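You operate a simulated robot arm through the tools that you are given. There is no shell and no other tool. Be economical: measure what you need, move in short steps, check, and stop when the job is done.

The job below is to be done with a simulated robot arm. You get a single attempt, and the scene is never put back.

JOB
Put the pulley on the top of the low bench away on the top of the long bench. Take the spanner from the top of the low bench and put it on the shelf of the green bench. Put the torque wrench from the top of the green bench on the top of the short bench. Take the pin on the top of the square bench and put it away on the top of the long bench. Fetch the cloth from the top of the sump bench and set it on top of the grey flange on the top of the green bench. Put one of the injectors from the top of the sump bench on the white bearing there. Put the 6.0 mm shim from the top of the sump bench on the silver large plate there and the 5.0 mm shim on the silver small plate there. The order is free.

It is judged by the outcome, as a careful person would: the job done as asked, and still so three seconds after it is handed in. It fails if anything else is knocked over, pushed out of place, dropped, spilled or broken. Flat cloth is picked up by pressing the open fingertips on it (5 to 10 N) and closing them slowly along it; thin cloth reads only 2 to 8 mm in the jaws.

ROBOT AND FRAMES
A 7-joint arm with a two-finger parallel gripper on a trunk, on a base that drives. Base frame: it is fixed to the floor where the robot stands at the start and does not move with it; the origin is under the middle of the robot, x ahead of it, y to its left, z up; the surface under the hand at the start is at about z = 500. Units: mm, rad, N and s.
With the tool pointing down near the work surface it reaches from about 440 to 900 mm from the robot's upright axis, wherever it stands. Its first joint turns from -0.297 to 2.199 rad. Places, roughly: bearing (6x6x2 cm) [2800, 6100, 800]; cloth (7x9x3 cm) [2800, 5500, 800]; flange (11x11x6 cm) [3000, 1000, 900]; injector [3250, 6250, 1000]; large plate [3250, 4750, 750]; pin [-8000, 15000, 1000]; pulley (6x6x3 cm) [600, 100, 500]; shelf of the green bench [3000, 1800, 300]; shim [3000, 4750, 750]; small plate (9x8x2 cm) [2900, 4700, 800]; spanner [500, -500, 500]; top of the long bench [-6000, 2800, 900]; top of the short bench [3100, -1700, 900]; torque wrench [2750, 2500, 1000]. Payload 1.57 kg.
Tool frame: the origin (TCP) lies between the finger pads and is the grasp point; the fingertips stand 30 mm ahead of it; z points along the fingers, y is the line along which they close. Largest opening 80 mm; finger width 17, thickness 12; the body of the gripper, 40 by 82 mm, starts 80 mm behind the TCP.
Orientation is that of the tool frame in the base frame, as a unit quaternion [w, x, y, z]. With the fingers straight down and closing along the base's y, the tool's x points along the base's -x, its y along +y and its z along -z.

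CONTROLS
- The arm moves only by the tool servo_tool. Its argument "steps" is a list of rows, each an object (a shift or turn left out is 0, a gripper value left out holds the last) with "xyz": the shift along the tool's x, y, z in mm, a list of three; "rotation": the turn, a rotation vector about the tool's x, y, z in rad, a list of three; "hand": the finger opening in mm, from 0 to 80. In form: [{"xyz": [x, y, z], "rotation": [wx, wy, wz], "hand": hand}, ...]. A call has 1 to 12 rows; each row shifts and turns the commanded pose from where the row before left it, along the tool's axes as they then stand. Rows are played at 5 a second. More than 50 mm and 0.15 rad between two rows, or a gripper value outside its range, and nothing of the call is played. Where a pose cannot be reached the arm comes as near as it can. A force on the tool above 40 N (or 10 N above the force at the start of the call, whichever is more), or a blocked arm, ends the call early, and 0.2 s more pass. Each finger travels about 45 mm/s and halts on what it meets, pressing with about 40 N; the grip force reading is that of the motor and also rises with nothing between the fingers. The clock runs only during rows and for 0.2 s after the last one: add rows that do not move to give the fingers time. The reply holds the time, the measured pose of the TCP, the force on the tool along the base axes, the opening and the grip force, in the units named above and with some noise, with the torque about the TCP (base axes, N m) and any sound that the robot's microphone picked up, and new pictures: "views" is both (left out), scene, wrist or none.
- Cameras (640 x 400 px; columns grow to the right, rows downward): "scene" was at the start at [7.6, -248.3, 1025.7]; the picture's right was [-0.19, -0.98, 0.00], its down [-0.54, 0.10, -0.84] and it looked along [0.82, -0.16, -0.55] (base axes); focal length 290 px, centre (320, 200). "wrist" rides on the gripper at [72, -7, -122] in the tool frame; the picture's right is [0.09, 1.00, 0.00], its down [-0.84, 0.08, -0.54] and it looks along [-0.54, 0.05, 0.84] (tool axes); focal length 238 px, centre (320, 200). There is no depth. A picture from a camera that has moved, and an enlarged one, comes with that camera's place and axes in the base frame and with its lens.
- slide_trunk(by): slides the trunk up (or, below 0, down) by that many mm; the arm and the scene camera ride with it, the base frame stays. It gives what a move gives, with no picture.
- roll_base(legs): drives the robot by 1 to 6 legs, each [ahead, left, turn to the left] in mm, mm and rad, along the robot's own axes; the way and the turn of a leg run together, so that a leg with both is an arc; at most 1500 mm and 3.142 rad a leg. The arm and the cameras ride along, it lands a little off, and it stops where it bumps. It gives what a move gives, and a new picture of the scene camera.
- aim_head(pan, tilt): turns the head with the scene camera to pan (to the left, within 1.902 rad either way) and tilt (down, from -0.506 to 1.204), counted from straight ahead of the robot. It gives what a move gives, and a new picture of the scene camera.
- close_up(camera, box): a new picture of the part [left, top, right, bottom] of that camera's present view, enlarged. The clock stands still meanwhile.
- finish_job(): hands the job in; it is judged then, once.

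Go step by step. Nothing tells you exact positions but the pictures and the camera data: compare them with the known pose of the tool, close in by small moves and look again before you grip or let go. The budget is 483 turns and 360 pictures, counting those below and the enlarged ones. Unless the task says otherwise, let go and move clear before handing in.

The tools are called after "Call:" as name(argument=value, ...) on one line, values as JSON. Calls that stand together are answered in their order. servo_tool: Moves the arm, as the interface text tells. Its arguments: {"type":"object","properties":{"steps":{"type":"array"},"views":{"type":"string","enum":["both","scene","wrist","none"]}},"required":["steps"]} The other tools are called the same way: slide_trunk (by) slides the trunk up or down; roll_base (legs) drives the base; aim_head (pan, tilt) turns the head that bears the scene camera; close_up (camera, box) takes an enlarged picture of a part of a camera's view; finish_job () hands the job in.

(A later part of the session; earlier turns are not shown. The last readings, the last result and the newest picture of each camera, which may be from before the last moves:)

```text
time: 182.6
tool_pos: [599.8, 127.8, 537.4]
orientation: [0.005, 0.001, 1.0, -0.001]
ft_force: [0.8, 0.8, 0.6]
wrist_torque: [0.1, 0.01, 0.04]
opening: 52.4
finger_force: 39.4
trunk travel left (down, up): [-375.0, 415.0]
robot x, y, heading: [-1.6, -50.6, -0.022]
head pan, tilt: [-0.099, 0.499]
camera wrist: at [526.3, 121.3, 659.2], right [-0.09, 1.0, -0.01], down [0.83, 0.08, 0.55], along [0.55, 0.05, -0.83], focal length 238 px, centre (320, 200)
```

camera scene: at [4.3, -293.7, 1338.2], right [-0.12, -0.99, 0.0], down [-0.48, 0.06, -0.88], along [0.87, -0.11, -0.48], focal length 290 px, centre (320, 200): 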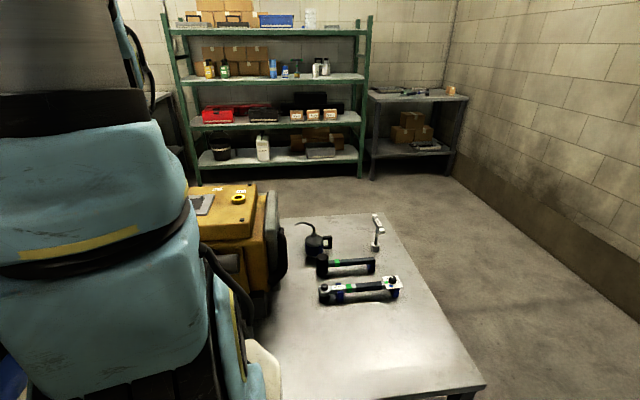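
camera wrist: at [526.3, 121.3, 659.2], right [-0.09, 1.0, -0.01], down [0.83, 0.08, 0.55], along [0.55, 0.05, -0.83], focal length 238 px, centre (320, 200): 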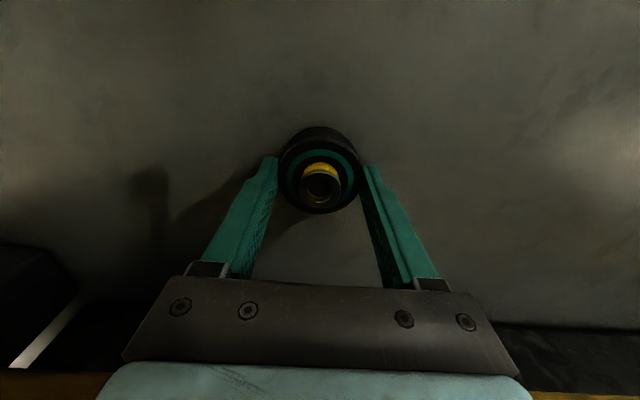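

Gripped at 52.4 mm. I'll lift, retract, and then look around for the route to the long bench behind.

Call:
servo_tool(steps=[{"xyz": [0, 0, -20]}, {"xyz": [0, 0, -45]}, {"xyz": [0, 0, -45]}, {"xyz": [0, 0, -45]}, {"xyz": [20, 0, -45]}, {"xyz": [40, -20, -20]}, {"xyz": [40, -20, 0]}, {}], views="wrist")

Call:
slide_trunk(by=300)

Call:
aim_head(pan=-1.9, tilt=0.3)

```text
time: 184.6
tool_pos: [517.8, 65.3, 740.4]
orientation: [-0.012, 0.036, 0.999, -0.009]
ft_force: [-0.8, 0.1, -3.4]
wrist_torque: [-0.02, 0.03, 0.01]
opening: 52.3
finger_force: 40.2
trunk travel left (down, up): [-375.0, 415.0]
robot x, y, heading: [-1.4, -54.7, -0.025]
head pan, tilt: [-0.099, 0.499]
stopped in row 8: the arm was blocked; the commanded pose is now the measured one
camera wrist: at [447.7, 65.3, 864.8], right [-0.02, 1.0, -0.02], down [0.85, 0.03, 0.52], along [0.52, 0.0, -0.85], focal length 238 px, centre (320, 200)
```

wrist: 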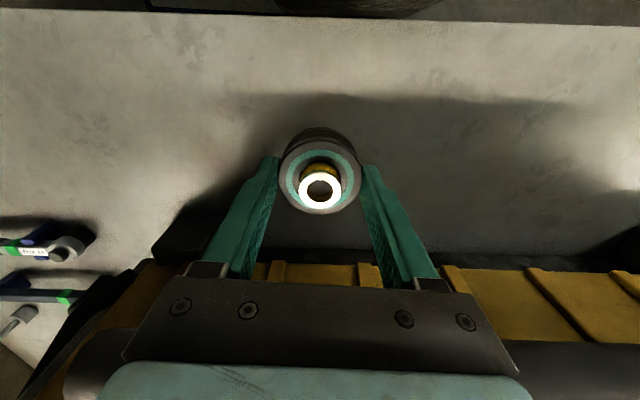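

```text
time: 187.6
tool_pos: [517.9, 65.8, 1044.1]
orientation: [-0.008, 0.031, 0.999, -0.007]
ft_force: [0.5, 0.4, -3.9]
wrist_torque: [-0.02, 0.01, 0.02]
opening: 52.6
finger_force: 39.9
trunk travel left (down, up): [-675.0, 115.0]
robot x, y, heading: [-2.1, -55.0, -0.02]
head pan, tilt: [-0.099, 0.499]
```

```text
time: 189.4
tool_pos: [517.9, 66.3, 1044.0]
orientation: [-0.007, 0.03, 0.999, -0.006]
ft_force: [-0.6, -0.2, -3.3]
wrist_torque: [-0.02, 0.01, -0.01]
opening: 52.7
finger_force: 39.9
trunk travel left (down, up): [-675.0, 115.0]
robot x, y, heading: [-1.8, -51.9, -0.02]
head pan, tilt: [-1.901, 0.3]
camera scene: at [-112.4, -376.3, 1325.7], right [-0.94, 0.34, 0.01], down [0.1, 0.28, -0.95], along [-0.33, -0.9, -0.3], focal length 290 px, centre (320, 200)
```

scene: 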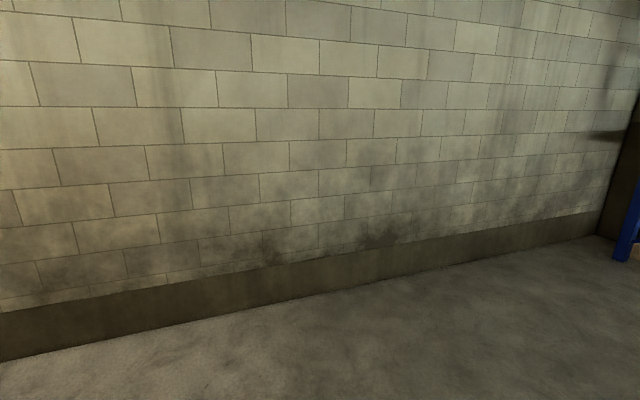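

The pulley is held. I'll back off a little and turn right to see the room behind.

Call:
roll_base(legs=[[-250, 0, 0], [0, 0, -1.55]])

Call:
aim_head(pan=-1.4, tilt=0.2)

```text
time: 195.0
tool_pos: [-119.4, -562.5, 1043.0]
orientation: [-0.01, 0.721, 0.693, 0.0]
ft_force: [-0.1, 1.1, -3.5]
wrist_torque: [0.01, 0.03, 0.01]
opening: 52.5
finger_force: 40.1
trunk travel left (down, up): [-675.0, 115.0]
robot x, y, heading: [-248.8, -49.6, -1.574]
head pan, tilt: [-1.901, 0.3]
camera scene: at [-575.3, 55.3, 1325.5], right [0.32, 0.95, 0.01], down [0.28, -0.09, -0.95], along [-0.9, 0.31, -0.3], focal length 290 px, centre (320, 200)
```

scene: 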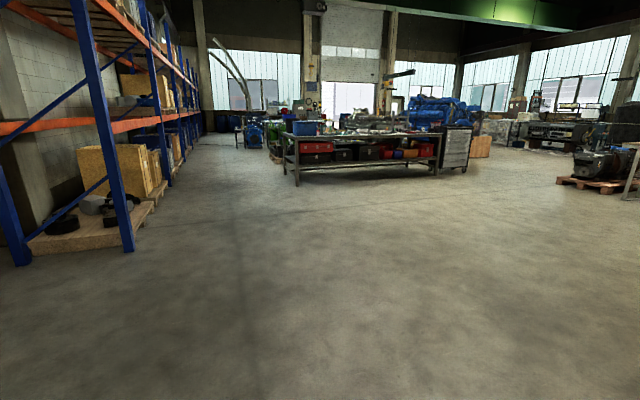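

```text
time: 195.9
tool_pos: [-121.4, -564.5, 1045.0]
orientation: [-0.011, 0.723, 0.691, -0.001]
ft_force: [0.3, 0.5, -4.4]
wrist_torque: [0.01, 0.0, -0.02]
opening: 52.6
finger_force: 39.7
trunk travel left (down, up): [-675.0, 115.0]
robot x, y, heading: [-252.8, -48.4, -1.57]
head pan, tilt: [-1.4, 0.201]
camera scene: at [-577.6, 10.7, 1334.7], right [-0.17, 0.99, 0.0], down [0.2, 0.04, -0.98], along [-0.96, -0.17, -0.2], focal length 290 px, centre (320, 200)
```

scene: 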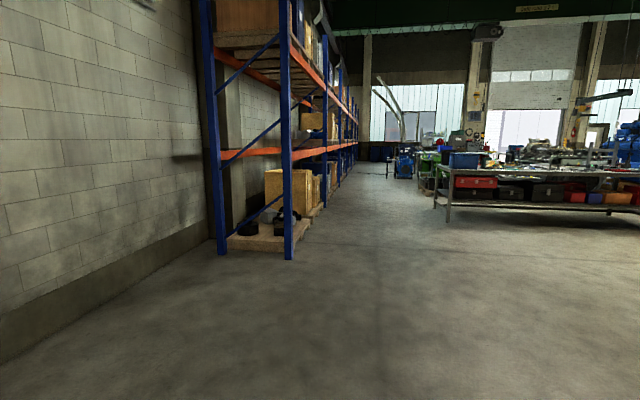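

The long bench stands about 5 m away at x ≈ -5500, y ≈ 1300–4700, with open floor between. I'll turn to face it and approach.

Call:
roll_base(legs=[[0, 0, -1.57], [1200, -800, 0], [1200, -800, 0], [1200, -700, 0]])

Call:
aim_head(pan=0.0, tilt=0.2)

```text
time: 220.4
tool_pos: [-4313.9, 2298.1, 1044.3]
orientation: [-0.008, 0.999, -0.045, 0.007]
ft_force: [-0.3, 0.5, -3.8]
wrist_torque: [0.03, 0.01, -0.01]
opening: 52.6
finger_force: 39.7
trunk travel left (down, up): [-675.0, 115.0]
robot x, y, heading: [-3793.3, 2405.6, 3.097]
head pan, tilt: [-1.4, 0.201]
camera scene: at [-3718.0, 2726.3, 1334.8], right [0.99, 0.13, 0.0], down [0.03, -0.2, -0.98], along [-0.12, 0.97, -0.2], focal length 290 px, centre (320, 200)
```

scene: 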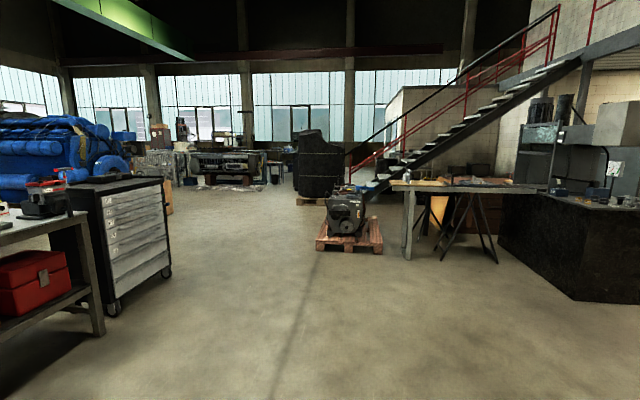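

```text
time: 222.0
tool_pos: [-4314.0, 2298.4, 1044.7]
orientation: [-0.008, 0.999, -0.046, 0.007]
ft_force: [0.8, -0.5, -3.9]
wrist_torque: [0.03, 0.01, -0.02]
opening: 52.5
finger_force: 40.1
trunk travel left (down, up): [-675.0, 115.0]
robot x, y, heading: [-3792.8, 2404.7, 3.095]
head pan, tilt: [0.0, 0.201]
camera scene: at [-3798.5, 2637.2, 1335.0], right [0.04, 1.0, 0.0], down [0.2, -0.01, -0.98], along [-0.98, 0.04, -0.2], focal length 290 px, centre (320, 200)
```

scene: 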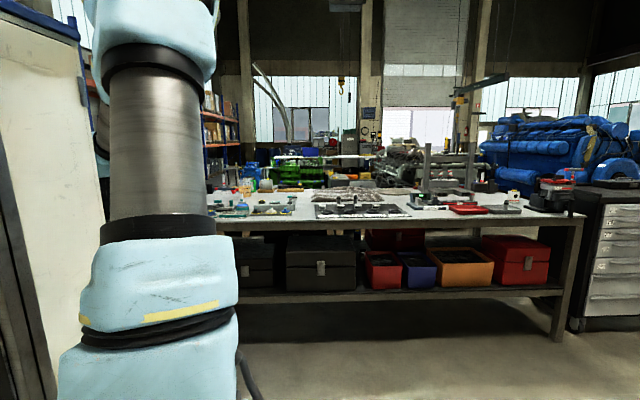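

Call:
close_up(camera="scene", box=[200, 160, 400, 260])

Call:
close_up(camera="scene", box=[400, 160, 600, 260])

```text
3.20 times, centred on (300, 210) of scene
camera zoom: at [-3798.5, 2637.2, 1335.0], right [0.04, 1.0, 0.0], down [0.2, -0.01, -0.98], along [-0.98, 0.04, -0.2], focal length 928 px, centre (384, 168)
```

zoom: 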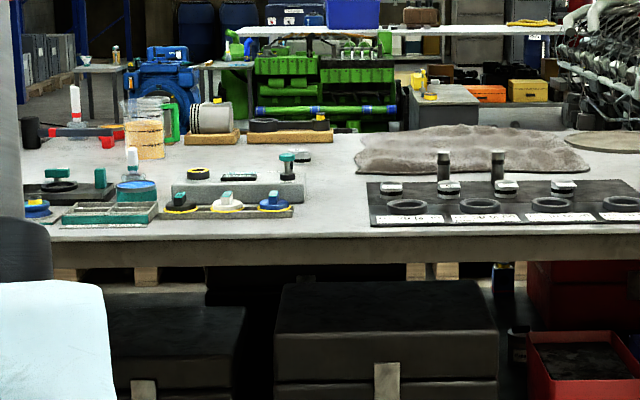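

```text
3.20 times, centred on (500, 210) of scene
camera zoom: at [-3798.5, 2637.2, 1335.0], right [0.04, 1.0, 0.0], down [0.2, -0.01, -0.98], along [-0.98, 0.04, -0.2], focal length 928 px, centre (-256, 168)
```

zoom: 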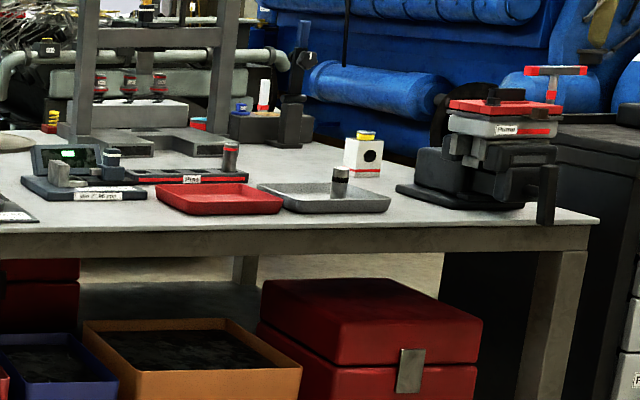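

There's a free gap on the bench front at y ≈ 2528–2682, between a fixture and a black mat. I'll drive up so the gap is in reach.

Call:
roll_base(legs=[[600, -100, 0.045], [550, -120, 0]])

Call:
servo_tool(steps=[{"xyz": [0, 0, 0]}], views="wrist")

```text
time: 228.2
tool_pos: [-5458.1, 2513.4, 1043.9]
orientation: [-0.009, 0.999, -0.031, 0.006]
ft_force: [-0.5, -0.4, -3.2]
wrist_torque: [0.02, 0.0, 0.0]
opening: 52.6
finger_force: 40.1
trunk travel left (down, up): [-675.0, 115.0]
robot x, y, heading: [-4938.7, 2633.5, 3.13]
head pan, tilt: [0.0, 0.201]
camera scene: at [-4952.5, 2869.9, 1335.1], right [0.01, 1.0, 0.0], down [0.2, -0.01, -0.98], along [-0.98, 0.01, -0.2], focal length 290 px, centre (320, 200)
```

scene: 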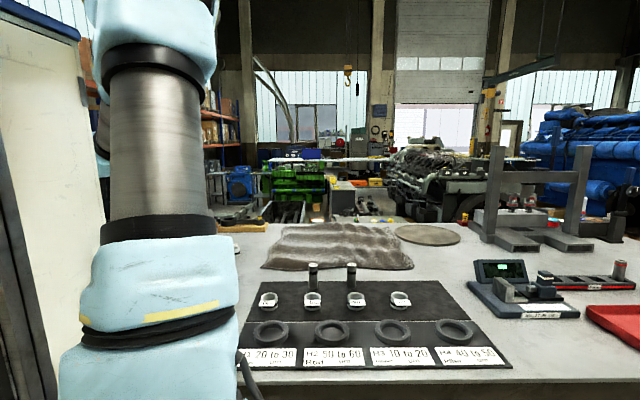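

```text
time: 228.6
tool_pos: [-5457.6, 2516.0, 1044.2]
orientation: [-0.009, 0.999, -0.034, 0.006]
ft_force: [0.3, -0.1, -2.7]
wrist_torque: [-0.03, 0.01, -0.04]
opening: 52.6
finger_force: 40.1
trunk travel left (down, up): [-675.0, 115.0]
robot x, y, heading: [-4939.3, 2635.6, 3.132]
head pan, tilt: [0.0, 0.201]
camera wrist: at [-5387.5, 2515.0, 1168.2], right [0.03, -1.0, -0.02], down [-0.85, -0.03, 0.53], along [-0.53, 0.0, -0.85], focal length 238 px, centre (320, 200)
```

wrist: 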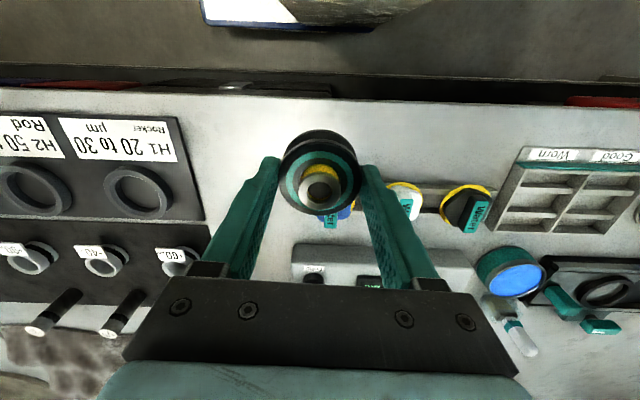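

The gap between the mat edge (y ≈ 2695) and the fixture (y ≈ 2555) is centred at y ≈ 2625. I'll move over (-5560, 2625).

Call:
servo_tool(steps=[{"xyz": [-27, -26, 0]}, {"xyz": [-27, -26, 0]}, {"xyz": [-27, -25, 0]}, {"xyz": [-28, -25, 0]}, {"xyz": [0, 0, 40]}, {"xyz": [0, 0, 30]}, {}], views="wrist")

```text
time: 230.2
tool_pos: [-5555.0, 2619.9, 977.2]
orientation: [-0.01, 0.999, -0.03, 0.005]
ft_force: [-0.6, 0.2, -2.6]
wrist_torque: [-0.01, 0.01, 0.01]
opening: 52.4
finger_force: 39.9
trunk travel left (down, up): [-675.0, 115.0]
robot x, y, heading: [-4938.8, 2639.4, 3.13]
head pan, tilt: [0.0, 0.201]
camera wrist: at [-5484.9, 2620.0, 1100.2], right [0.03, -1.0, -0.02], down [-0.85, -0.04, 0.53], along [-0.53, 0.0, -0.85], focal length 238 px, centre (320, 200)
```

wrist: 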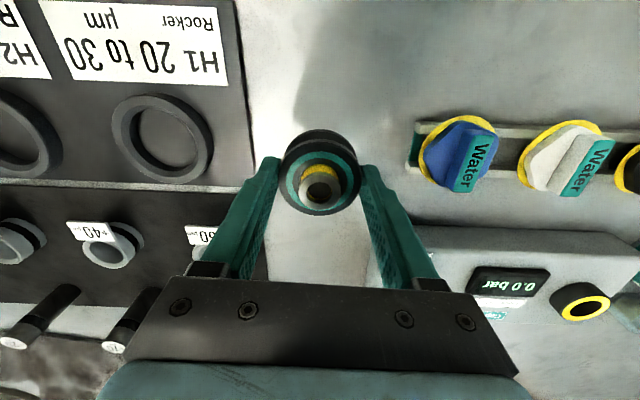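

Call:
servo_tool(steps=[{"xyz": [0, 0, 30]}, {"xyz": [0, 0, 28]}, {}], views="none")

Call:
servo_tool(steps=[{"xyz": [0, 0, 5]}, {}], views="none")

Call:
servo_tool(steps=[{"xyz": [0, 0, 4]}, {}], views="none")

Call:
servo_tool(steps=[{"xyz": [0, 0, 3]}, {}], views="wrist")

```text
time: 231.0
tool_pos: [-5554.5, 2621.7, 919.8]
orientation: [-0.01, 0.999, -0.03, 0.005]
ft_force: [-0.1, -0.2, -2.6]
wrist_torque: [-0.01, 0.01, 0.02]
opening: 52.3
finger_force: 40.2
trunk travel left (down, up): [-675.0, 115.0]
robot x, y, heading: [-4939.0, 2636.6, 3.131]
head pan, tilt: [0.0, 0.201]
```

```text
time: 231.6
tool_pos: [-5555.8, 2621.9, 916.8]
orientation: [-0.01, 0.999, -0.03, 0.003]
ft_force: [4.7, 4.7, 32.5]
wrist_torque: [-0.55, 0.52, 0.0]
opening: 52.9
finger_force: 40.2
trunk travel left (down, up): [-675.0, 115.0]
robot x, y, heading: [-4940.1, 2634.7, 3.134]
head pan, tilt: [0.0, 0.201]
```

```text
time: 232.2
tool_pos: [-5554.8, 2621.4, 912.9]
orientation: [-0.011, 0.999, -0.03, 0.004]
ft_force: [0.2, 2.3, 36.6]
wrist_torque: [-0.91, 0.13, 0.02]
opening: 52.9
finger_force: 39.5
trunk travel left (down, up): [-675.0, 115.0]
robot x, y, heading: [-4940.3, 2639.0, 3.134]
head pan, tilt: [0.0, 0.201]
```

```text
time: 232.6
tool_pos: [-5555.2, 2622.3, 910.2]
orientation: [-0.009, 1.0, -0.029, 0.002]
ft_force: [10.3, 3.4, 25.6]
wrist_torque: [-0.78, -0.26, 0.33]
opening: 52.7
finger_force: 39.7
trunk travel left (down, up): [-675.0, 115.0]
robot x, y, heading: [-4938.2, 2637.3, 3.133]
head pan, tilt: [0.0, 0.201]
stopped in row 2: the force on the tool passed its limit at 51 N (the readings are from after the stop); the commanded pose is now the measured one
camera wrist: at [-5484.2, 2621.6, 1034.0], right [0.03, -1.0, -0.02], down [-0.84, -0.04, 0.54], along [-0.54, 0.0, -0.84], focal length 238 px, centre (320, 200)
```

wrist: 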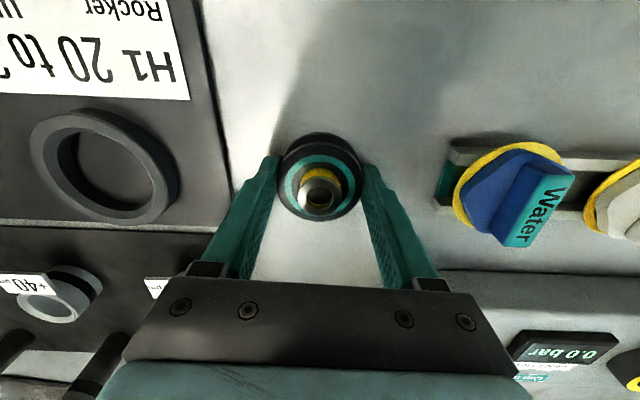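

The pulley sits on the bench. I'll ease up and release.

Call:
servo_tool(steps=[{"xyz": [0, 0, -3]}, {"hand": 56}, {"hand": 64}, {"hand": 66}, {}], views="none")

Call:
servo_tool(steps=[{"xyz": [0, 0, -20]}, {"xyz": [0, 0, -40]}, {"xyz": [0, 0, -45]}, {"xyz": [0, 0, -45]}, {}], views="wrist")

```text
time: 233.8
tool_pos: [-5556.3, 2621.3, 912.7]
orientation: [-0.01, 0.999, -0.031, 0.003]
ft_force: [-0.7, -0.1, 0.1]
wrist_torque: [-0.01, -0.01, 0.01]
opening: 66.1
finger_force: 0.0
trunk travel left (down, up): [-675.0, 115.0]
robot x, y, heading: [-4941.9, 2636.6, 3.133]
head pan, tilt: [0.0, 0.201]
```

```text
time: 235.0
tool_pos: [-5558.2, 2617.1, 1062.9]
orientation: [-0.01, 0.999, -0.03, 0.003]
ft_force: [-0.1, -0.3, -0.4]
wrist_torque: [-0.03, 0.0, 0.02]
opening: 66.1
finger_force: 0.0
trunk travel left (down, up): [-675.0, 115.0]
robot x, y, heading: [-4939.1, 2637.5, 3.134]
head pan, tilt: [0.0, 0.201]
camera wrist: at [-5487.7, 2617.8, 1185.8], right [0.03, -1.0, -0.02], down [-0.84, -0.04, 0.54], along [-0.54, 0.0, -0.84], focal length 238 px, centre (320, 200)
```

wrist: 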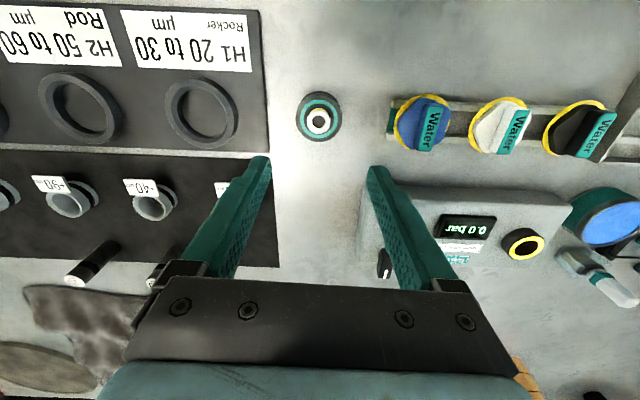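

The pulley is placed. Next is the pin, far off at about (-8000, 15000). I'll retract, back off, and turn toward +y.

Call:
servo_tool(steps=[{"xyz": [40, 10, -20]}, {"xyz": [40, 10, -20]}, {"xyz": [30, 0, 0]}, {}], views="none")

Call:
roll_base(legs=[[-700, 0, 0], [0, 0, -1.56]])

Call:
aim_head(pan=-0.2, tilt=0.15)

```text
time: 236.0
tool_pos: [-5450.0, 2589.2, 1102.4]
orientation: [-0.009, 1.0, -0.03, 0.003]
ft_force: [-0.2, 0.0, -0.4]
wrist_torque: [0.05, -0.01, -0.03]
opening: 65.9
finger_force: 0.1
trunk travel left (down, up): [-675.0, 115.0]
robot x, y, heading: [-4937.1, 2636.6, 3.131]
head pan, tilt: [0.0, 0.201]
```

```text
time: 243.7
tool_pos: [-4289.0, 3138.3, 1102.5]
orientation: [0.004, -0.687, 0.726, -0.009]
ft_force: [-0.3, -0.2, 0.5]
wrist_torque: [0.02, 0.01, 0.03]
opening: 65.9
finger_force: 0.0
trunk travel left (down, up): [-675.0, 115.0]
robot x, y, heading: [-4236.8, 2624.9, 1.564]
head pan, tilt: [0.0, 0.201]
camera scene: at [-4009.1, 2637.7, 1335.9], right [1.0, 0.0, 0.0], down [0.0, -0.2, -0.98], along [0.0, 0.98, -0.2], focal length 290 px, centre (320, 200)
```

scene: 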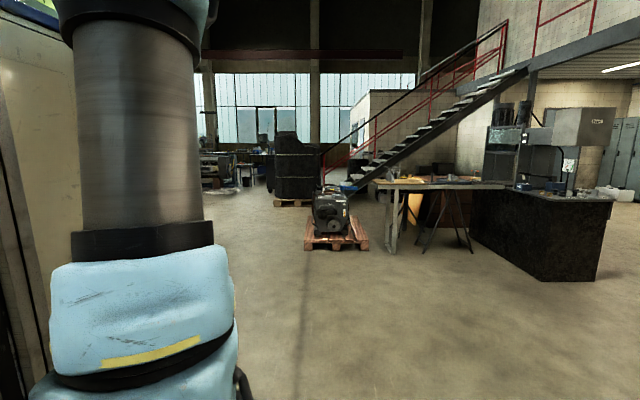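

```text
time: 244.4
tool_pos: [-4288.8, 3137.9, 1101.6]
orientation: [0.005, -0.687, 0.727, -0.009]
ft_force: [-0.4, -0.2, 0.4]
wrist_torque: [-0.01, 0.02, 0.01]
opening: 66.3
finger_force: 0.0
trunk travel left (down, up): [-675.0, 115.0]
robot x, y, heading: [-4239.5, 2626.3, 1.567]
head pan, tilt: [-0.201, 0.15]
camera scene: at [-3990.7, 2635.3, 1340.6], right [0.98, -0.2, 0.0], down [-0.03, -0.15, -0.99], along [0.2, 0.97, -0.15], focal length 290 px, centre (320, 200)
```

scene: 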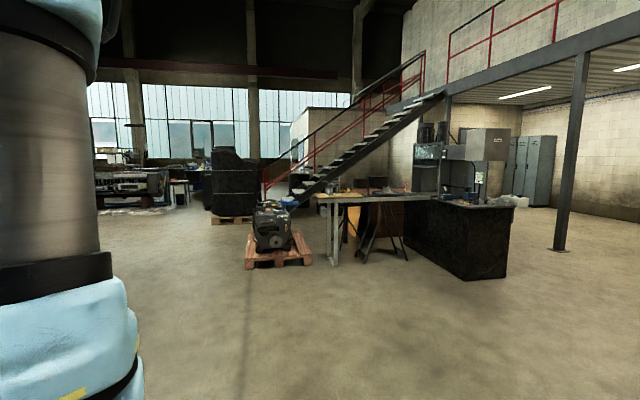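

I see a corridor between the tool cart (x ≈ -5590) and the engine pallet (x ≈ -4150). I'll shift left into it, advance, and look left.

Call:
roll_base(legs=[[0, 600, 0], [1400, 0, 0], [0, 0, 0.5]])

Call:
aim_head(pan=-0.4, tilt=0.15)

```text
time: 255.8
tool_pos: [-5112.5, 4456.6, 1101.6]
orientation: [-0.006, 0.846, -0.534, 0.008]
ft_force: [-0.6, -0.5, -0.4]
wrist_torque: [-0.01, 0.02, 0.0]
opening: 65.9
finger_force: 0.1
trunk travel left (down, up): [-675.0, 115.0]
robot x, y, heading: [-4821.8, 4035.4, 2.064]
head pan, tilt: [-0.201, 0.15]
camera scene: at [-4609.4, 4157.3, 1340.6], right [0.96, 0.29, 0.0], down [0.04, -0.14, -0.99], along [-0.29, 0.95, -0.15], focal length 290 px, centre (320, 200)
```

scene: 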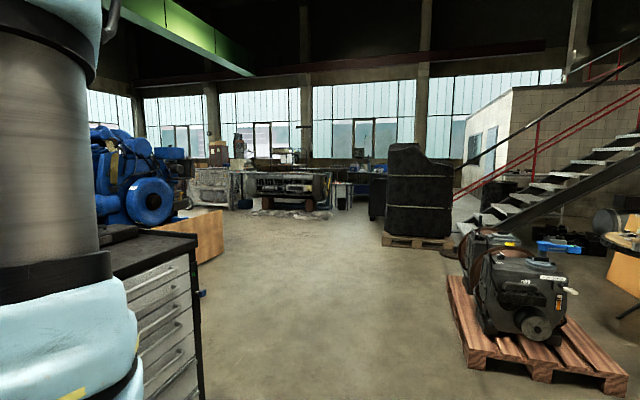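

```text
time: 256.5
tool_pos: [-5112.2, 4457.1, 1101.9]
orientation: [-0.007, 0.846, -0.534, 0.006]
ft_force: [0.6, 0.2, -0.5]
wrist_torque: [-0.03, -0.01, 0.01]
opening: 66.4
finger_force: 0.1
trunk travel left (down, up): [-675.0, 115.0]
robot x, y, heading: [-4824.3, 4032.3, 2.065]
head pan, tilt: [-0.4, 0.15]
camera scene: at [-4591.4, 4160.9, 1340.6], right [1.0, 0.1, 0.0], down [0.01, -0.15, -0.99], along [-0.1, 0.98, -0.15], focal length 290 px, centre (320, 200)
```

scene: 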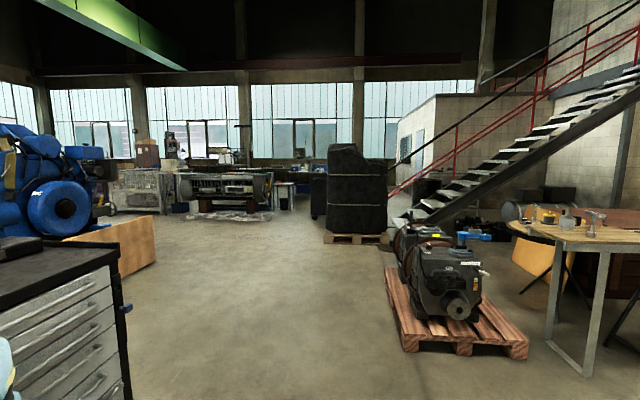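

Beyond the cart the way is open: a gap between the black wrapped machine (left edge x ≈ -4970, y ≈ 8640) and the far machine (right end x ≈ -6330, y ≈ 10500). I'll drive through it.

Call:
roll_base(legs=[[0, 0, -0.495], [1500, 0, 0], [1000, 300, 0], [1200, 450, 0]])

Call:
aim_head(pan=-0.1, tilt=0.15)

```text
time: 276.3
tool_pos: [-5626.3, 8243.5, 1103.0]
orientation: [0.005, -0.687, 0.726, -0.009]
ft_force: [-0.6, 0.2, 0.4]
wrist_torque: [0.06, 0.01, -0.02]
opening: 66.0
finger_force: 0.2
trunk travel left (down, up): [-675.0, 115.0]
robot x, y, heading: [-5576.9, 7731.2, 1.567]
head pan, tilt: [-0.4, 0.15]
camera scene: at [-5311.2, 7734.0, 1340.6], right [0.92, -0.39, 0.0], down [-0.06, -0.14, -0.99], along [0.39, 0.91, -0.15], focal length 290 px, centre (320, 200)
```

scene: 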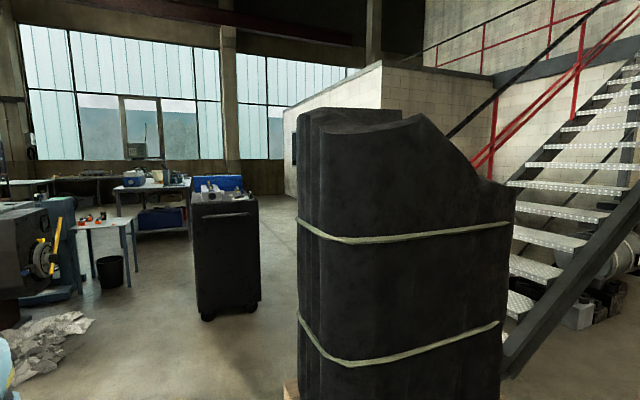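

```text
time: 277.1
tool_pos: [-5626.5, 8244.5, 1101.6]
orientation: [0.005, -0.688, 0.726, -0.009]
ft_force: [0.2, 0.4, -0.5]
wrist_torque: [-0.01, 0.01, 0.0]
opening: 65.9
finger_force: 0.0
trunk travel left (down, up): [-675.0, 115.0]
robot x, y, heading: [-5580.8, 7730.9, 1.566]
head pan, tilt: [-0.099, 0.15]
camera scene: at [-5337.9, 7740.9, 1340.6], right [0.99, -0.11, 0.0], down [-0.02, -0.15, -0.99], along [0.1, 0.98, -0.15], focal length 290 px, centre (320, 200)
```

scene: 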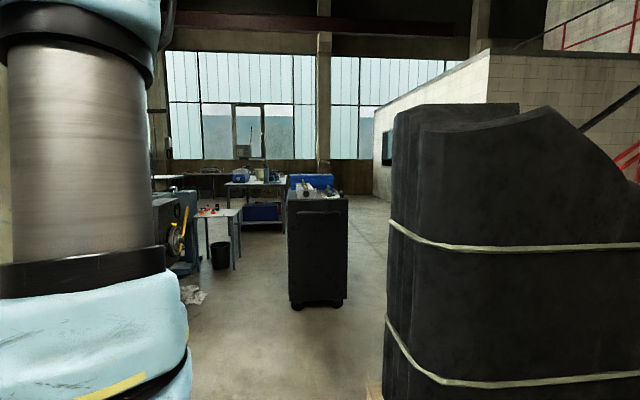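

There is a black cart at x ≈ -5346..-4850 (y ≈ 10300) and a small white table at x ≈ -6020 (y ≈ 11160). I'll advance a bit and measure the passage again.

Call:
roll_base(legs=[[1100, 120, 0]])

Call:
aim_head(pan=0.0, tilt=0.35)

```text
time: 282.7
tool_pos: [-5735.0, 9326.0, 1102.4]
orientation: [0.005, -0.685, 0.728, -0.009]
ft_force: [0.1, 0.3, 1.0]
wrist_torque: [-0.02, 0.04, 0.03]
opening: 65.9
finger_force: 0.0
trunk travel left (down, up): [-675.0, 115.0]
robot x, y, heading: [-5689.4, 8813.7, 1.561]
head pan, tilt: [-0.099, 0.15]
camera scene: at [-5449.4, 8822.2, 1340.6], right [0.99, -0.11, 0.0], down [-0.02, -0.15, -0.99], along [0.11, 0.98, -0.15], focal length 290 px, centre (320, 200)
```

scene: 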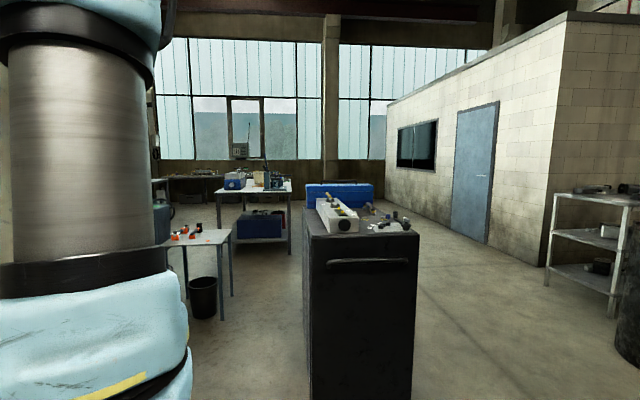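

```text
time: 283.4
tool_pos: [-5735.5, 9326.8, 1102.4]
orientation: [0.005, -0.685, 0.729, -0.01]
ft_force: [-0.8, -1.0, -0.3]
wrist_torque: [-0.01, 0.02, 0.03]
opening: 66.0
finger_force: 0.1
trunk travel left (down, up): [-675.0, 115.0]
robot x, y, heading: [-5686.6, 8813.8, 1.564]
head pan, tilt: [0.0, 0.351]
camera scene: at [-5458.5, 8823.1, 1321.9], right [1.0, -0.01, 0.0], down [0.0, -0.34, -0.94], along [0.01, 0.94, -0.34], focal length 290 px, centre (320, 200)
```

scene: 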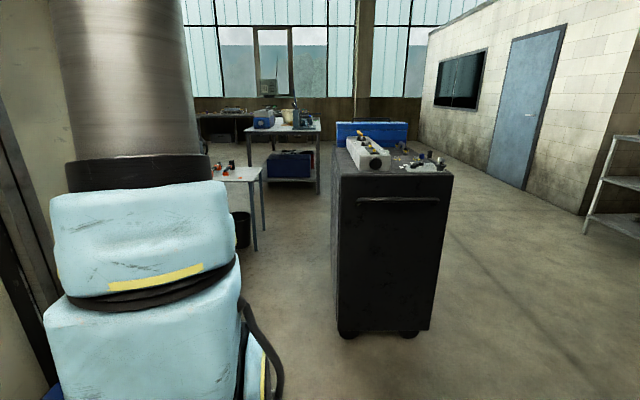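

The left passage is too tight. I'll check the right side, between the black machine and the cart.

Call:
aim_head(pan=-1.0, tilt=0.35)

```text
time: 284.7
tool_pos: [-5735.2, 9327.1, 1102.2]
orientation: [0.004, -0.685, 0.728, -0.009]
ft_force: [-0.1, -0.2, 0.0]
wrist_torque: [-0.02, 0.01, 0.02]
opening: 66.2
finger_force: 0.1
trunk travel left (down, up): [-675.0, 115.0]
robot x, y, heading: [-5689.1, 8817.7, 1.559]
head pan, tilt: [-1.0, 0.351]
camera scene: at [-5380.7, 8779.6, 1321.9], right [0.53, -0.85, 0.0], down [-0.29, -0.18, -0.94], along [0.8, 0.5, -0.34], focal length 290 px, centre (320, 200)
```

scene: 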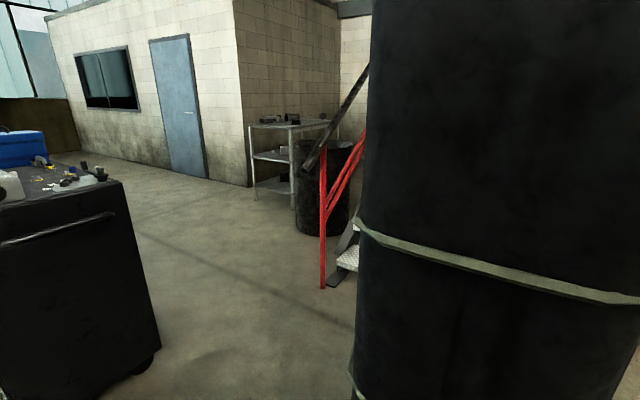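

There is a wide way round the cart's right side (cart edge x ≈ -4850, stair foot x ≈ -3840). I'll go ahead a little, then right, then on.

Call:
roll_base(legs=[[640, 0, 0.008], [0, -1330, 0]])

Call:
aim_head(pan=0.0, tilt=0.3)

```text
time: 291.3
tool_pos: [-5188.2, 9960.4, 1101.7]
orientation: [0.004, -0.64, 0.768, -0.01]
ft_force: [-0.2, 0.8, 0.3]
wrist_torque: [0.02, 0.0, -0.01]
opening: 66.1
finger_force: 0.0
trunk travel left (down, up): [-675.0, 115.0]
robot x, y, heading: [-5200.2, 9445.4, 1.443]
head pan, tilt: [-1.0, 0.351]
stopped in leg 2: the robot was blocked; the commanded pose is now the measured one
camera scene: at [-4901.2, 9374.9, 1321.9], right [0.43, -0.9, 0.0], down [-0.31, -0.15, -0.94], along [0.85, 0.4, -0.34], focal length 290 px, centre (320, 200)
```

scene: 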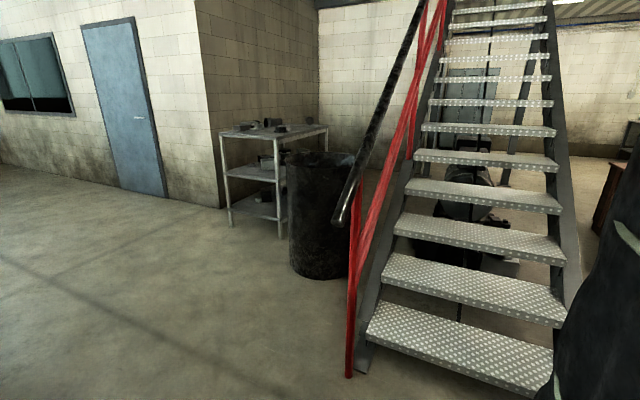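

```text
time: 292.6
tool_pos: [-5188.0, 9959.6, 1102.5]
orientation: [0.004, -0.64, 0.768, -0.01]
ft_force: [-0.5, -0.6, 0.5]
wrist_torque: [0.0, -0.01, 0.03]
opening: 66.0
finger_force: 0.1
trunk travel left (down, up): [-675.0, 115.0]
robot x, y, heading: [-5203.0, 9443.0, 1.439]
head pan, tilt: [0.0, 0.3]
camera scene: at [-4973.2, 9427.6, 1326.6], right [0.99, -0.13, 0.0], down [-0.04, -0.29, -0.96], along [0.12, 0.95, -0.3], focal length 290 px, centre (320, 200)
```

scene: 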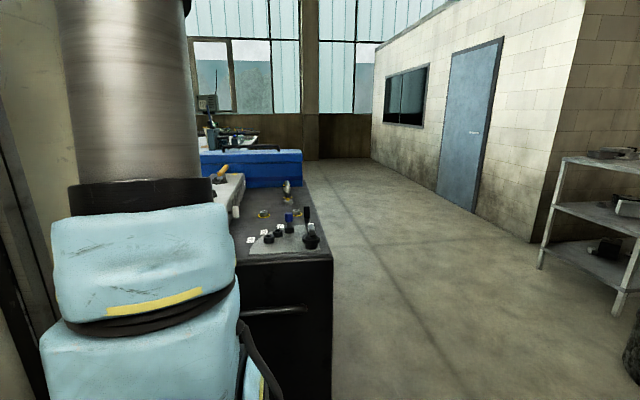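

The rear bumped the wrapped machine. I'll raise the hand above the cart, advance a bit more, straighten, and carry on right.

Call:
slide_trunk(by=110)

Call:
roll_base(legs=[[190, 0, 0], [0, 0, 0.13]])

Call:
aim_head(pan=-1.85, tilt=0.5)

```text
time: 294.0
tool_pos: [-5188.1, 9959.2, 1212.9]
orientation: [0.004, -0.64, 0.768, -0.011]
ft_force: [-0.5, 0.1, -0.6]
wrist_torque: [-0.02, -0.02, -0.03]
opening: 66.0
finger_force: 0.1
trunk travel left (down, up): [-785.0, 5.0]
robot x, y, heading: [-5201.7, 9443.4, 1.439]
head pan, tilt: [0.0, 0.3]
```

```text
time: 295.5
tool_pos: [-5178.2, 10088.3, 1212.5]
orientation: [0.005, -0.649, 0.76, -0.01]
ft_force: [-0.2, -0.8, -0.5]
wrist_torque: [0.0, 0.0, -0.03]
opening: 66.0
finger_force: 0.1
trunk travel left (down, up): [-785.0, 5.0]
robot x, y, heading: [-5181.1, 9576.1, 1.463]
head pan, tilt: [0.0, 0.3]
stopped in leg 1: the robot was blocked; the commanded pose is now the measured one
camera scene: at [-4951.0, 9562.4, 1436.6], right [0.99, -0.1, 0.0], down [-0.03, -0.29, -0.96], along [0.1, 0.95, -0.3], focal length 290 px, centre (320, 200)
```

scene: 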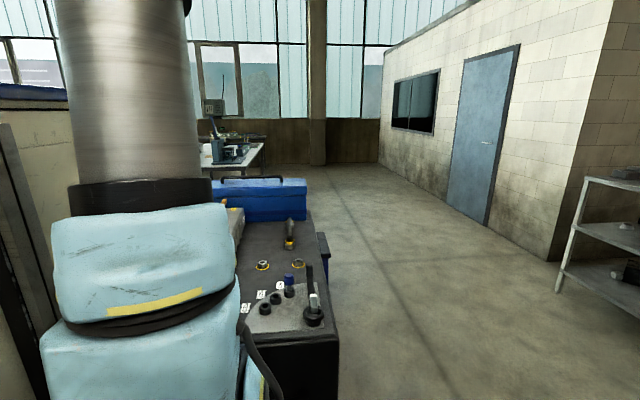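

```text
time: 297.3
tool_pos: [-5177.4, 10088.6, 1212.8]
orientation: [0.005, -0.649, 0.76, -0.01]
ft_force: [-0.5, 0.0, 1.1]
wrist_torque: [-0.01, 0.01, 0.0]
opening: 65.8
finger_force: 0.0
trunk travel left (down, up): [-785.0, 5.0]
robot x, y, heading: [-5182.2, 9577.5, 1.466]
head pan, tilt: [-1.85, 0.499]
camera scene: at [-4876.4, 9435.5, 1418.2], right [-0.37, -0.93, 0.0], down [-0.44, 0.18, -0.88], along [0.81, -0.33, -0.48], focal length 290 px, centre (320, 200)
```

scene: 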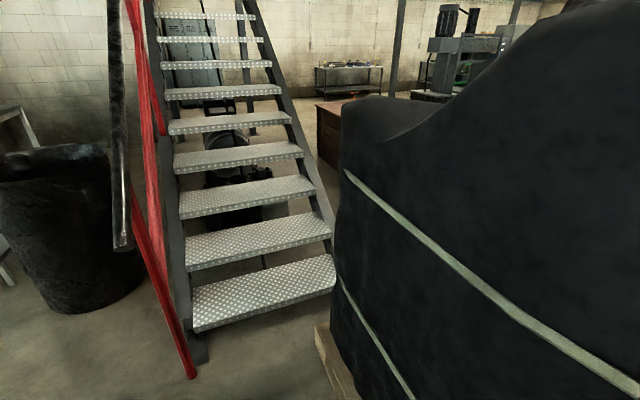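

The robot is skewed in the gap between the cart and the machine, so both ends touch. Squaring up to exactly +y should free both, so I'll rotate first.

Call:
roll_base(legs=[[-15, 0, 0.03], [0, 0, 0.075]])

```text
time: 298.6
tool_pos: [-5233.2, 10071.4, 1212.6]
orientation: [0.006, -0.689, 0.725, -0.009]
ft_force: [-0.1, 0.4, -0.6]
wrist_torque: [0.02, -0.02, -0.02]
opening: 65.9
finger_force: 0.1
trunk travel left (down, up): [-785.0, 5.0]
robot x, y, heading: [-5182.0, 9560.7, 1.567]
head pan, tilt: [-1.85, 0.499]
camera scene: at [-4864.9, 9453.6, 1418.2], right [-0.27, -0.96, 0.0], down [-0.46, 0.13, -0.88], along [0.84, -0.24, -0.48], focal length 290 px, centre (320, 200)
```

scene: 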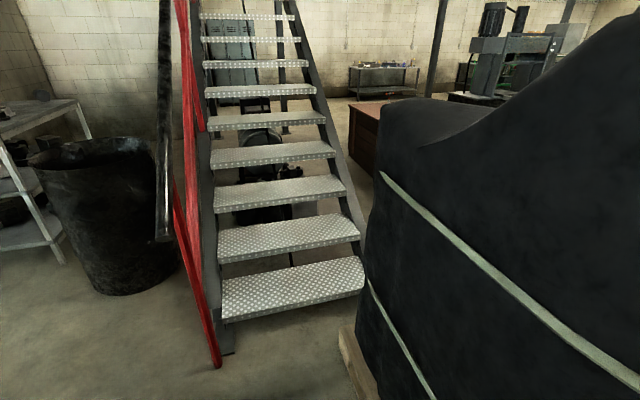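

Squared up. I'll strafe right in short legs.

Call:
roll_base(legs=[[0, -250, 0.003]])

```text
time: 300.4
tool_pos: [-4991.6, 10071.8, 1213.4]
orientation: [0.005, -0.69, 0.724, -0.009]
ft_force: [0.0, -0.2, -0.1]
wrist_torque: [-0.02, -0.03, -0.01]
opening: 66.0
finger_force: 0.1
trunk travel left (down, up): [-785.0, 5.0]
robot x, y, heading: [-4940.3, 9558.8, 1.573]
head pan, tilt: [-1.85, 0.499]
camera scene: at [-4620.1, 9455.3, 1418.2], right [-0.27, -0.96, 0.0], down [-0.46, 0.13, -0.88], along [0.84, -0.24, -0.48], focal length 290 px, centre (320, 200)
```

scene: 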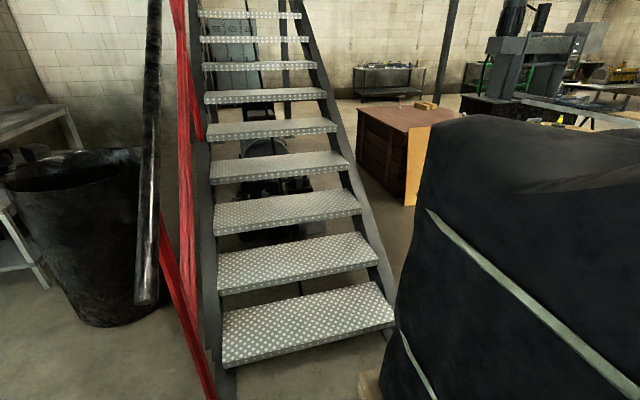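

Call:
roll_base(legs=[[0, -430, 0]])

Call:
aim_head(pan=-0.9, tilt=0.6)

Call:
aim_head(pan=0.0, tilt=0.6)

```text
time: 303.0
tool_pos: [-4561.2, 10073.7, 1212.4]
orientation: [0.005, -0.692, 0.722, -0.01]
ft_force: [0.3, 0.9, -0.8]
wrist_torque: [-0.01, 0.02, 0.01]
opening: 66.1
finger_force: 0.1
trunk travel left (down, up): [-785.0, 5.0]
robot x, y, heading: [-4508.5, 9562.6, 1.579]
head pan, tilt: [-1.85, 0.499]
camera scene: at [-4187.4, 9459.1, 1418.2], right [-0.27, -0.96, 0.0], down [-0.46, 0.13, -0.88], along [0.85, -0.24, -0.48], focal length 290 px, centre (320, 200)
```

scene: 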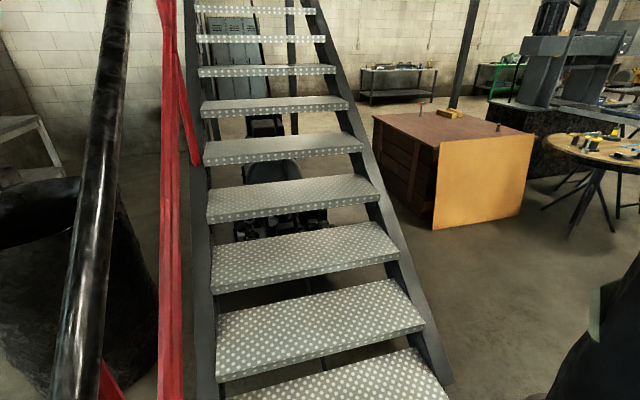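

```text
time: 304.2
tool_pos: [-4560.2, 10073.9, 1211.8]
orientation: [0.005, -0.692, 0.722, -0.009]
ft_force: [0.3, -0.5, -0.3]
wrist_torque: [-0.05, -0.01, -0.02]
opening: 65.9
finger_force: 0.0
trunk travel left (down, up): [-785.0, 5.0]
robot x, y, heading: [-4507.1, 9561.0, 1.577]
head pan, tilt: [-0.901, 0.6]
camera scene: at [-4206.1, 9538.8, 1409.1], right [0.63, -0.78, 0.0], down [-0.44, -0.35, -0.83], along [0.64, 0.52, -0.56], focal length 290 px, centre (320, 200)
```

scene: 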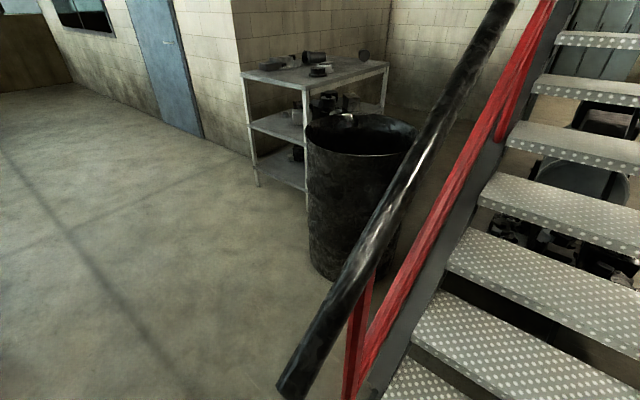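

```text
time: 305.4
tool_pos: [-4560.5, 10074.5, 1211.7]
orientation: [0.006, -0.692, 0.722, -0.009]
ft_force: [0.3, 0.2, 0.2]
wrist_torque: [0.03, 0.01, 0.0]
opening: 65.9
finger_force: 0.1
trunk travel left (down, up): [-785.0, 5.0]
robot x, y, heading: [-4505.2, 9565.5, 1.583]
head pan, tilt: [0.0, 0.6]
camera scene: at [-4275.6, 9571.8, 1409.1], right [1.0, 0.01, 0.0], down [0.0, -0.56, -0.83], along [-0.01, 0.83, -0.56], focal length 290 px, centre (320, 200)
```

scene: 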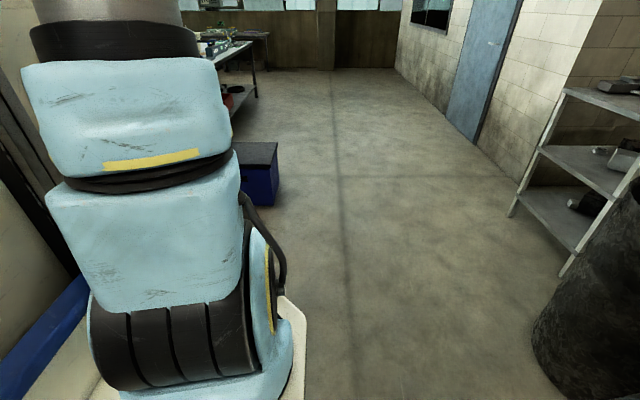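

The rail clears by over 100 mm. A blue box stands on the floor farther on the left (x < -4665, y > 11600). I'll go straight past the stair, then veer right and on.

Call:
roll_base(legs=[[750, 0, -0.01], [600, -400, 0], [1200, 0, 0]])

Call:
aim_head(pan=0.0, tilt=0.2)

```text
time: 318.8
tool_pos: [-4154.6, 12647.1, 1212.5]
orientation: [0.005, -0.689, 0.725, -0.01]
ft_force: [-0.2, -0.2, 0.4]
wrist_torque: [-0.01, 0.0, -0.01]
opening: 66.1
finger_force: 0.0
trunk travel left (down, up): [-785.0, 5.0]
robot x, y, heading: [-4102.2, 12134.9, 1.571]
head pan, tilt: [0.0, 0.6]
camera scene: at [-3872.8, 12142.8, 1409.1], right [1.0, 0.0, 0.0], down [0.0, -0.56, -0.83], along [0.0, 0.83, -0.56], focal length 290 px, centre (320, 200)
```

scene: 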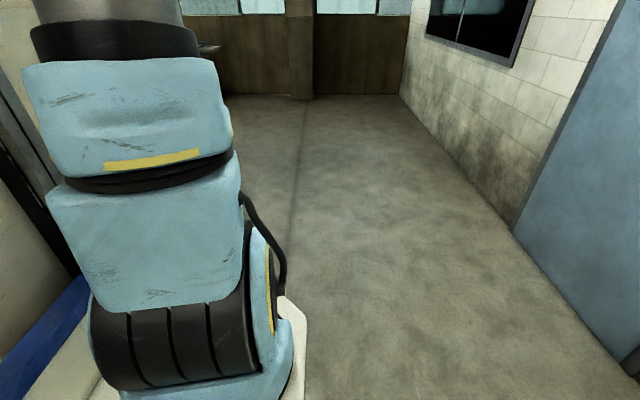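

```text
time: 319.7
tool_pos: [-4155.2, 12646.3, 1212.8]
orientation: [0.005, -0.689, 0.725, -0.009]
ft_force: [0.1, -0.1, -0.4]
wrist_torque: [-0.05, -0.02, 0.02]
opening: 66.0
finger_force: 0.1
trunk travel left (down, up): [-785.0, 5.0]
robot x, y, heading: [-4102.2, 12133.9, 1.577]
head pan, tilt: [0.0, 0.201]
camera scene: at [-3872.8, 12147.7, 1445.8], right [1.0, 0.0, 0.0], down [0.0, -0.2, -0.98], along [0.0, 0.98, -0.2], focal length 290 px, centre (320, 200)
```

scene: 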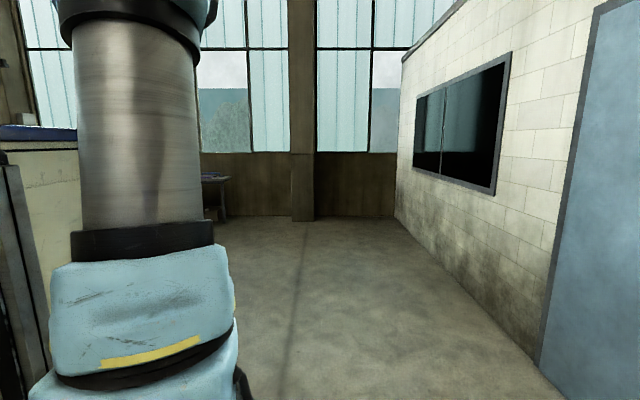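

The far wall is at y ≈ 17500. I'll advance and turn left to see the area with the square bench.

Call:
roll_base(legs=[[1400, 0, 0], [0, 0, 1.2]])

Call:
aim_head(pan=-0.35, tilt=0.25)

```text
time: 329.7
tool_pos: [-4600.7, 13686.6, 1212.5]
orientation: [-0.01, 0.978, -0.208, 0.005]
ft_force: [1.0, 1.3, -1.0]
wrist_torque: [0.03, -0.03, -0.02]
opening: 66.1
finger_force: 0.0
trunk travel left (down, up): [-785.0, 5.0]
robot x, y, heading: [-4102.3, 13551.7, 2.769]
head pan, tilt: [0.0, 0.201]
camera scene: at [-4033.1, 13767.5, 1445.9], right [0.36, 0.93, 0.0], down [0.19, -0.07, -0.98], along [-0.91, 0.35, -0.2], focal length 290 px, centre (320, 200)
```

scene: 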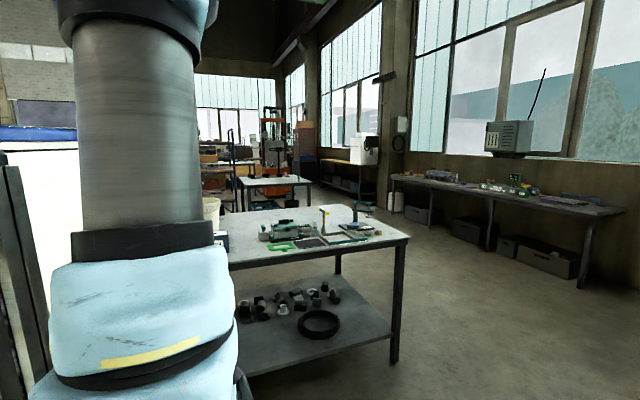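

```text
time: 330.6
tool_pos: [-4600.3, 13686.7, 1213.6]
orientation: [-0.01, 0.978, -0.208, 0.004]
ft_force: [0.1, -0.3, 0.3]
wrist_torque: [0.04, -0.01, 0.01]
opening: 66.0
finger_force: 0.1
trunk travel left (down, up): [-785.0, 5.0]
robot x, y, heading: [-4106.0, 13552.6, 2.771]
head pan, tilt: [-0.351, 0.25]
camera scene: at [-4016.5, 13795.4, 1441.3], right [0.66, 0.75, 0.0], down [0.19, -0.16, -0.97], along [-0.73, 0.64, -0.25], focal length 290 px, centre (320, 200)
```

scene: 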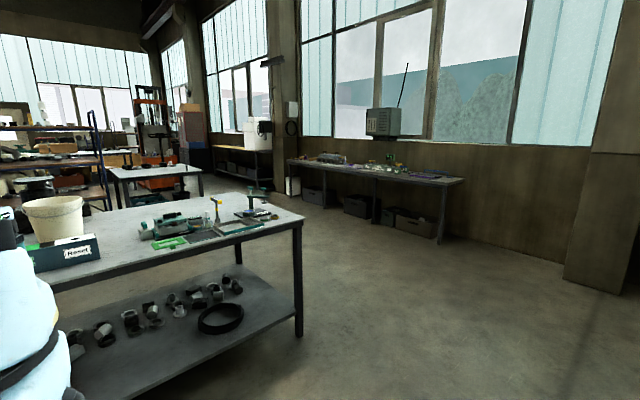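

Call:
close_up(camera="scene", box=[80, 130, 240, 230])

```text
4.00 times, centred on (160, 180) of scene
camera zoom: at [-4016.5, 13795.4, 1441.3], right [0.66, 0.75, 0.0], down [0.19, -0.16, -0.97], along [-0.73, 0.64, -0.25], focal length 1160 px, centre (960, 280)
```

zoom: 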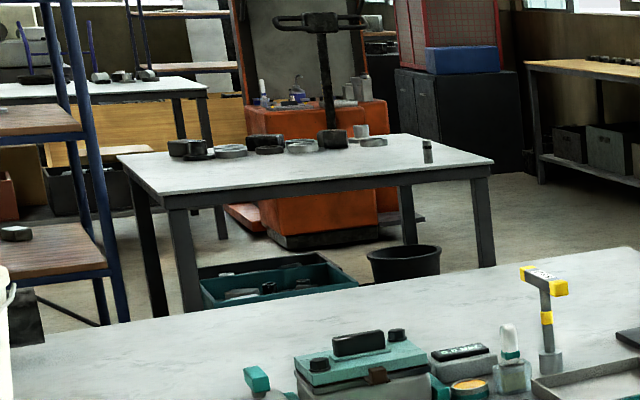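

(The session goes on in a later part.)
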